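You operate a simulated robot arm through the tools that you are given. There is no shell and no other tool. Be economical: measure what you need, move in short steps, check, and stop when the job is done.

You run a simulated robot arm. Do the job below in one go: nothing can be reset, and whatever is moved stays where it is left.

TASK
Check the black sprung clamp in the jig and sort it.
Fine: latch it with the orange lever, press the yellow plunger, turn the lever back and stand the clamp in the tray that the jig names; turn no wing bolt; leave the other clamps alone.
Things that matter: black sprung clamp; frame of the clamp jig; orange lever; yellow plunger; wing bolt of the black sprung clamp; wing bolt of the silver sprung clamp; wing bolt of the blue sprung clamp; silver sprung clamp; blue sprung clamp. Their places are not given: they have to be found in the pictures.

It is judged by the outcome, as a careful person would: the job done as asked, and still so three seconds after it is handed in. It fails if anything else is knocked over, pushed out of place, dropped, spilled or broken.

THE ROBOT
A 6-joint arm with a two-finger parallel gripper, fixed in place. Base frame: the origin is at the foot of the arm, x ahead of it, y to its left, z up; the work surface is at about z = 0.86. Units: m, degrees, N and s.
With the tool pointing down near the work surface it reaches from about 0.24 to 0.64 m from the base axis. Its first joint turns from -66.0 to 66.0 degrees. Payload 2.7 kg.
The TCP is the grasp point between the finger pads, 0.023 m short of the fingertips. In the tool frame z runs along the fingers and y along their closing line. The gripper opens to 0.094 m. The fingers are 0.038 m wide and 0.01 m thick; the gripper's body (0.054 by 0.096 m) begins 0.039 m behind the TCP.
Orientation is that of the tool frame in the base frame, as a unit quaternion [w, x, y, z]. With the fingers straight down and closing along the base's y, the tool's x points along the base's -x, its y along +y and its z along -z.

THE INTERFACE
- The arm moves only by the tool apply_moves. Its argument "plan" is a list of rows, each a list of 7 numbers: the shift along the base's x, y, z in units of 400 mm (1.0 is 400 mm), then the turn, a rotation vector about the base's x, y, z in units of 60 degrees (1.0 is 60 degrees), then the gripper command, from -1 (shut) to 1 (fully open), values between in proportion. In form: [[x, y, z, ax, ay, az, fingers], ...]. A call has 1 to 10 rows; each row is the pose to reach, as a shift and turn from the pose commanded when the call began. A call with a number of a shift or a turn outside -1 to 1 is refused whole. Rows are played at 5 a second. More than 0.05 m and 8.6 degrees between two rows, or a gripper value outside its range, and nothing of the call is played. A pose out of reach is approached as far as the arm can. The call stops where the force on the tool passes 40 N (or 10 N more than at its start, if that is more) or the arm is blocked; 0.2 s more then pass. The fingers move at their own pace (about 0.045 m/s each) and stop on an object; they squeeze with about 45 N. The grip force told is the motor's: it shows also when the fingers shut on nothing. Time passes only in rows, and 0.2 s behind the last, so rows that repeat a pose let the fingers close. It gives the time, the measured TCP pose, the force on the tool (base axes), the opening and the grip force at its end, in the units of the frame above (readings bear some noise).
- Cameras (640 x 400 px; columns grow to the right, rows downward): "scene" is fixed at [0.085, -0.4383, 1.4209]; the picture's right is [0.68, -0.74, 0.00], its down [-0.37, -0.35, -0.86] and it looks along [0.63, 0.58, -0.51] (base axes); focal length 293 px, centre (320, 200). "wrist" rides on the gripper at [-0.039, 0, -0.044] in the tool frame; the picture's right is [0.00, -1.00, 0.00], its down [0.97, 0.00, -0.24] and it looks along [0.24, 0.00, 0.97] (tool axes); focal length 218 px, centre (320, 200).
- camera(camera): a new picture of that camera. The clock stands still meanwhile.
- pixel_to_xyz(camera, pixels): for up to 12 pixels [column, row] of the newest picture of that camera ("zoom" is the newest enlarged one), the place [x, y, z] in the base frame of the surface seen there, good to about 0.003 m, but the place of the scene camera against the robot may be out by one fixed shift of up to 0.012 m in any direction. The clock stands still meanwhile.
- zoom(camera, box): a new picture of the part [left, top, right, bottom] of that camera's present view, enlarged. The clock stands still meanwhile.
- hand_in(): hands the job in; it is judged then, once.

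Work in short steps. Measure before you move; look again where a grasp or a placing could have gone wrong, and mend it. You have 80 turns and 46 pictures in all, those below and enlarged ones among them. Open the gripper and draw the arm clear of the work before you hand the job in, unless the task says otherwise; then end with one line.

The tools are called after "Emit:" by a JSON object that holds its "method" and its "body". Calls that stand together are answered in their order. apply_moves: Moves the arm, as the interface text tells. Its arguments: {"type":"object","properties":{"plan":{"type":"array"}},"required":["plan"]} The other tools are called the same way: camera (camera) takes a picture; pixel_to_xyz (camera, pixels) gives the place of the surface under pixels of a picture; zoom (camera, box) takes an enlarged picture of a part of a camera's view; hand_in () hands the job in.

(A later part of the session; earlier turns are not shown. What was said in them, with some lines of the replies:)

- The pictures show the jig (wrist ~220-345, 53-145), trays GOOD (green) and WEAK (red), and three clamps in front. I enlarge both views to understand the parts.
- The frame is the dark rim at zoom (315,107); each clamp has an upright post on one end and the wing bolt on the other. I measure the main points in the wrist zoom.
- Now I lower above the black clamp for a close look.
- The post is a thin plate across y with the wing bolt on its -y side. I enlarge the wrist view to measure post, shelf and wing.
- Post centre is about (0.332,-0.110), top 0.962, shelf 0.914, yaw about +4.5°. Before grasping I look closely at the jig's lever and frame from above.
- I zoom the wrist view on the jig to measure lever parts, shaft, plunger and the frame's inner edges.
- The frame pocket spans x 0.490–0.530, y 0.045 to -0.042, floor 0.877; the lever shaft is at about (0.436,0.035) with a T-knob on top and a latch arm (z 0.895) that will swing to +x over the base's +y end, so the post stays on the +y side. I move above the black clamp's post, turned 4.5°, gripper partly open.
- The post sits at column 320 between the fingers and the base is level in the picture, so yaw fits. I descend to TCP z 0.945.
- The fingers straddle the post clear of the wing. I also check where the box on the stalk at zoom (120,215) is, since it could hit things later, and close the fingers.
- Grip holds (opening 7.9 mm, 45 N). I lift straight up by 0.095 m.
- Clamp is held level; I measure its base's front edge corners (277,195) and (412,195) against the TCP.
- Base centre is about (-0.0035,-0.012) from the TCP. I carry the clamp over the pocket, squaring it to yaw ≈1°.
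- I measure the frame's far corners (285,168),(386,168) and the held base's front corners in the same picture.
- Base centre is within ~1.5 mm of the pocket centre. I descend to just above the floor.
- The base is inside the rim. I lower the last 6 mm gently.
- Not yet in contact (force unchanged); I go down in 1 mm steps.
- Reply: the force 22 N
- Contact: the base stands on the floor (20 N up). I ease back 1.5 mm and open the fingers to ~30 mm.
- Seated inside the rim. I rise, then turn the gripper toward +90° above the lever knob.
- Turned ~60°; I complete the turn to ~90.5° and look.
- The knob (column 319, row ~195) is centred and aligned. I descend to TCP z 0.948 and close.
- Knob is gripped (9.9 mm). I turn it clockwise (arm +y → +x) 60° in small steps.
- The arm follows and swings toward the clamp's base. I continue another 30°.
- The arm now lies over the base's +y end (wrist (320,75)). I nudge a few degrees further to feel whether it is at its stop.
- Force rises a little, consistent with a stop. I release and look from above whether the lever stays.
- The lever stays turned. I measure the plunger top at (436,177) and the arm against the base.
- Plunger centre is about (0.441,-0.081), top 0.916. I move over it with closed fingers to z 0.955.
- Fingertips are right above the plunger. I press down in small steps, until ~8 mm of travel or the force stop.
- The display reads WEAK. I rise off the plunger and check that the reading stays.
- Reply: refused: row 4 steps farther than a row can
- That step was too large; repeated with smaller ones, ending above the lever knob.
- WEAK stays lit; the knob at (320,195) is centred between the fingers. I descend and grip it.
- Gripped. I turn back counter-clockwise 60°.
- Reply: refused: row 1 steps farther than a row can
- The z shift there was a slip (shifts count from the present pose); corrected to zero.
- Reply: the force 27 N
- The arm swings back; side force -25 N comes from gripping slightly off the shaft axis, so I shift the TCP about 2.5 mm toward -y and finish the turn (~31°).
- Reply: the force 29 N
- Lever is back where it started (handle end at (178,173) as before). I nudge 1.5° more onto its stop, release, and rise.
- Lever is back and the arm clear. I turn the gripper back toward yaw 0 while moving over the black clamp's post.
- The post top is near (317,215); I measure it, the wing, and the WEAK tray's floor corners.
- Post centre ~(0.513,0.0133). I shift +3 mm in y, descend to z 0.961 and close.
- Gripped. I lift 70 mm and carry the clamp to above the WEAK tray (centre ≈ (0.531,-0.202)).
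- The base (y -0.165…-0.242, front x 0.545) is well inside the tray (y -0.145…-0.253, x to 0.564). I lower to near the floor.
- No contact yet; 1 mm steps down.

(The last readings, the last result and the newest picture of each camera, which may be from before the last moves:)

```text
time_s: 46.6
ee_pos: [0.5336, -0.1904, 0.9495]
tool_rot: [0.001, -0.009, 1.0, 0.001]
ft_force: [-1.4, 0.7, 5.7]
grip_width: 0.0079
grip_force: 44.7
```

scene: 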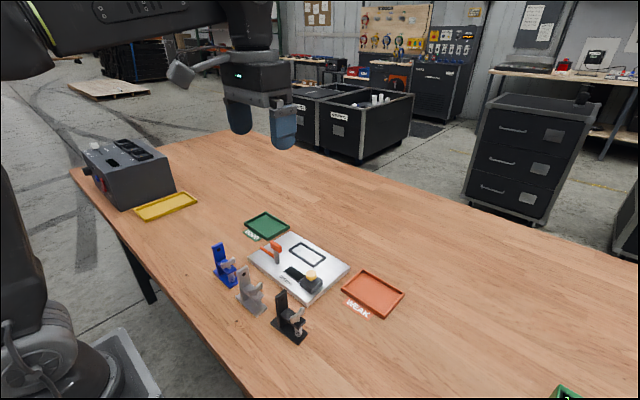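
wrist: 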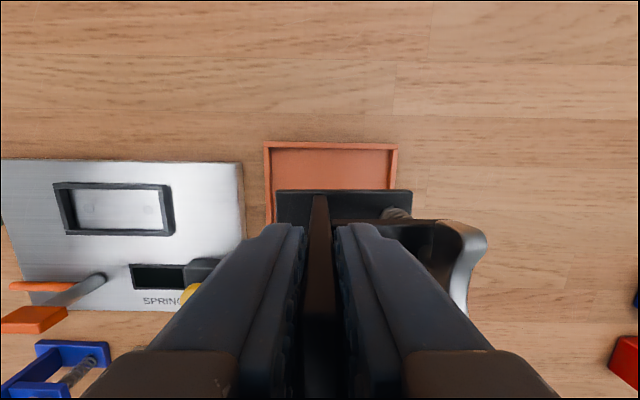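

Contact now (force changed from -2 to +6 N). I open to 30 mm and rise straight up.

Emit:
{"method": "apply_moves", "body": {"plan": [[0, 0, 0, 0, 0, 0, -0.7], [0, 0, 0, 0, 0, 0, -0.36], [0, 0, 0, 0, 0, 0, -0.36], [0, 0, 0.06, 0, 0, 0, -0.36], [0, 0, 0.15, 0, 0, 0, -0.36], [0, 0, 0.27, 0, 0, 0, -0.36], [0, 0, 0.39, 0, 0, 0, 0], [-0.1, 0.05, 0.45, 0, 0, 0, 1], [-0.2, 0.1, 0.5, 0, 0, 0, 1], [-0.2, 0.1, 0.5, 0, 0, 0, 1]]}}

Emit:
{"method": "camera", "body": {"camera": "scene"}}

Emit:
{"method": "camera", "body": {"camera": "wrist"}}

```text
refused: row 8 steps farther than a row can; nothing moved
```

```text
14 pictures are left
```

scene: 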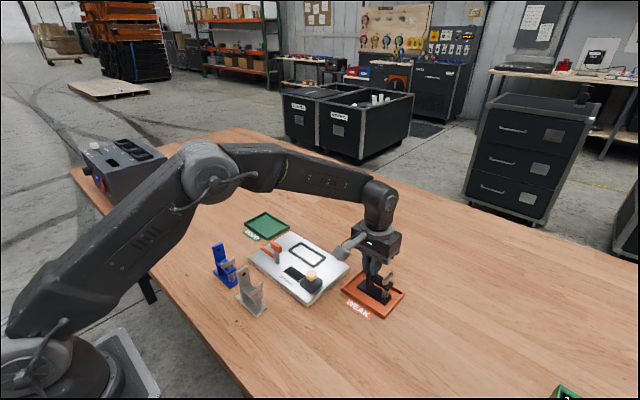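

```text
13 pictures are left
```

wrist: 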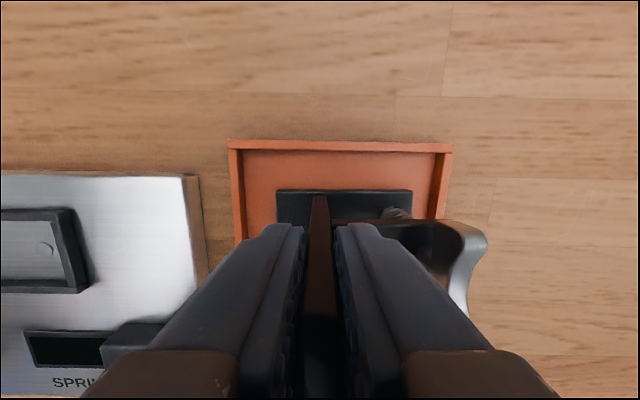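

One step was too long; the same release with shorter steps.

Emit:
{"method": "apply_moves", "body": {"plan": [[0, 0, 0, 0, 0, 0, -0.7], [0, 0, 0, 0, 0, 0, -0.36], [0, 0, 0, 0, 0, 0, -0.36], [0, 0, 0.06, 0, 0, 0, -0.36], [0, 0, 0.15, 0, 0, 0, -0.36], [0, 0, 0.26, 0, 0, 0, -0.36], [0, 0, 0.37, 0, 0, 0, 0], [-0.08, 0.03, 0.42, 0, 0, 0, 1], [-0.16, 0.06, 0.45, 0, 0, 0, 1], [-0.2, 0.08, 0.47, 0, 0, 0, 1]]}}

Emit:
{"method": "zoom", "body": {"camera": "scene", "box": [200, 200, 420, 350]}}

Emit:
{"method": "camera", "body": {"camera": "wrist"}}

```text
time_s: 48.8
ee_pos: [0.4538, -0.1562, 1.1378]
tool_rot: [0.001, -0.01, 1.0, -0.001]
ft_force: [-0.3, 0.3, 0.1]
grip_width: 0.0941
grip_force: 0.1
```

```text
2.67 times, centred on (310, 275) of scene
```

zoom: 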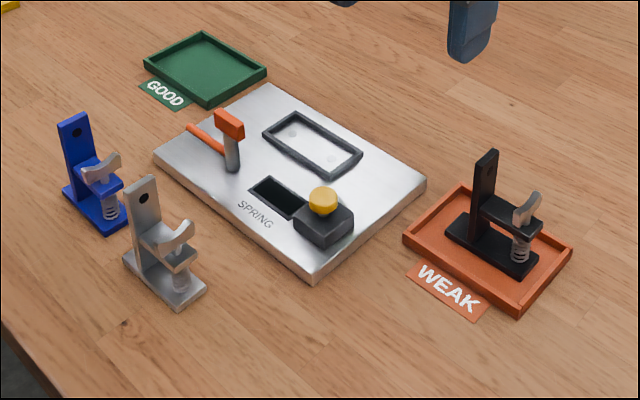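

```text
11 pictures are left
```

wrist: 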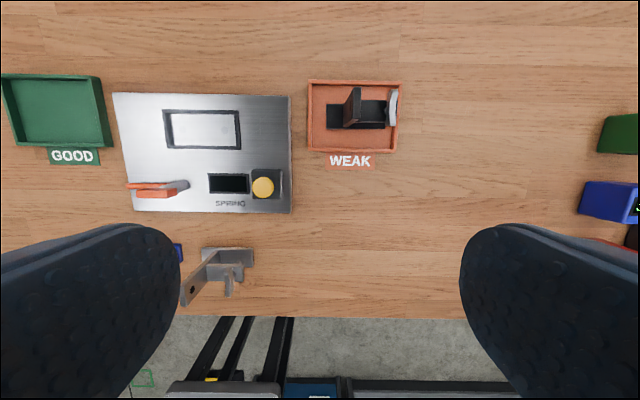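

The clamp stands in the WEAK tray, the lever is back in its starting position, the other clamps are untouched, and the gripper is open and clear. I hand in.

Emit:
{"method": "hand_in", "body": {}}

```text
The job is handed in.
```

I tested the black sprung clamp in the jig, which read WEAK, and stood it upright in the WEAK tray. I turned the lever back, turned no wing bolt and left the silver and blue clamps alone.
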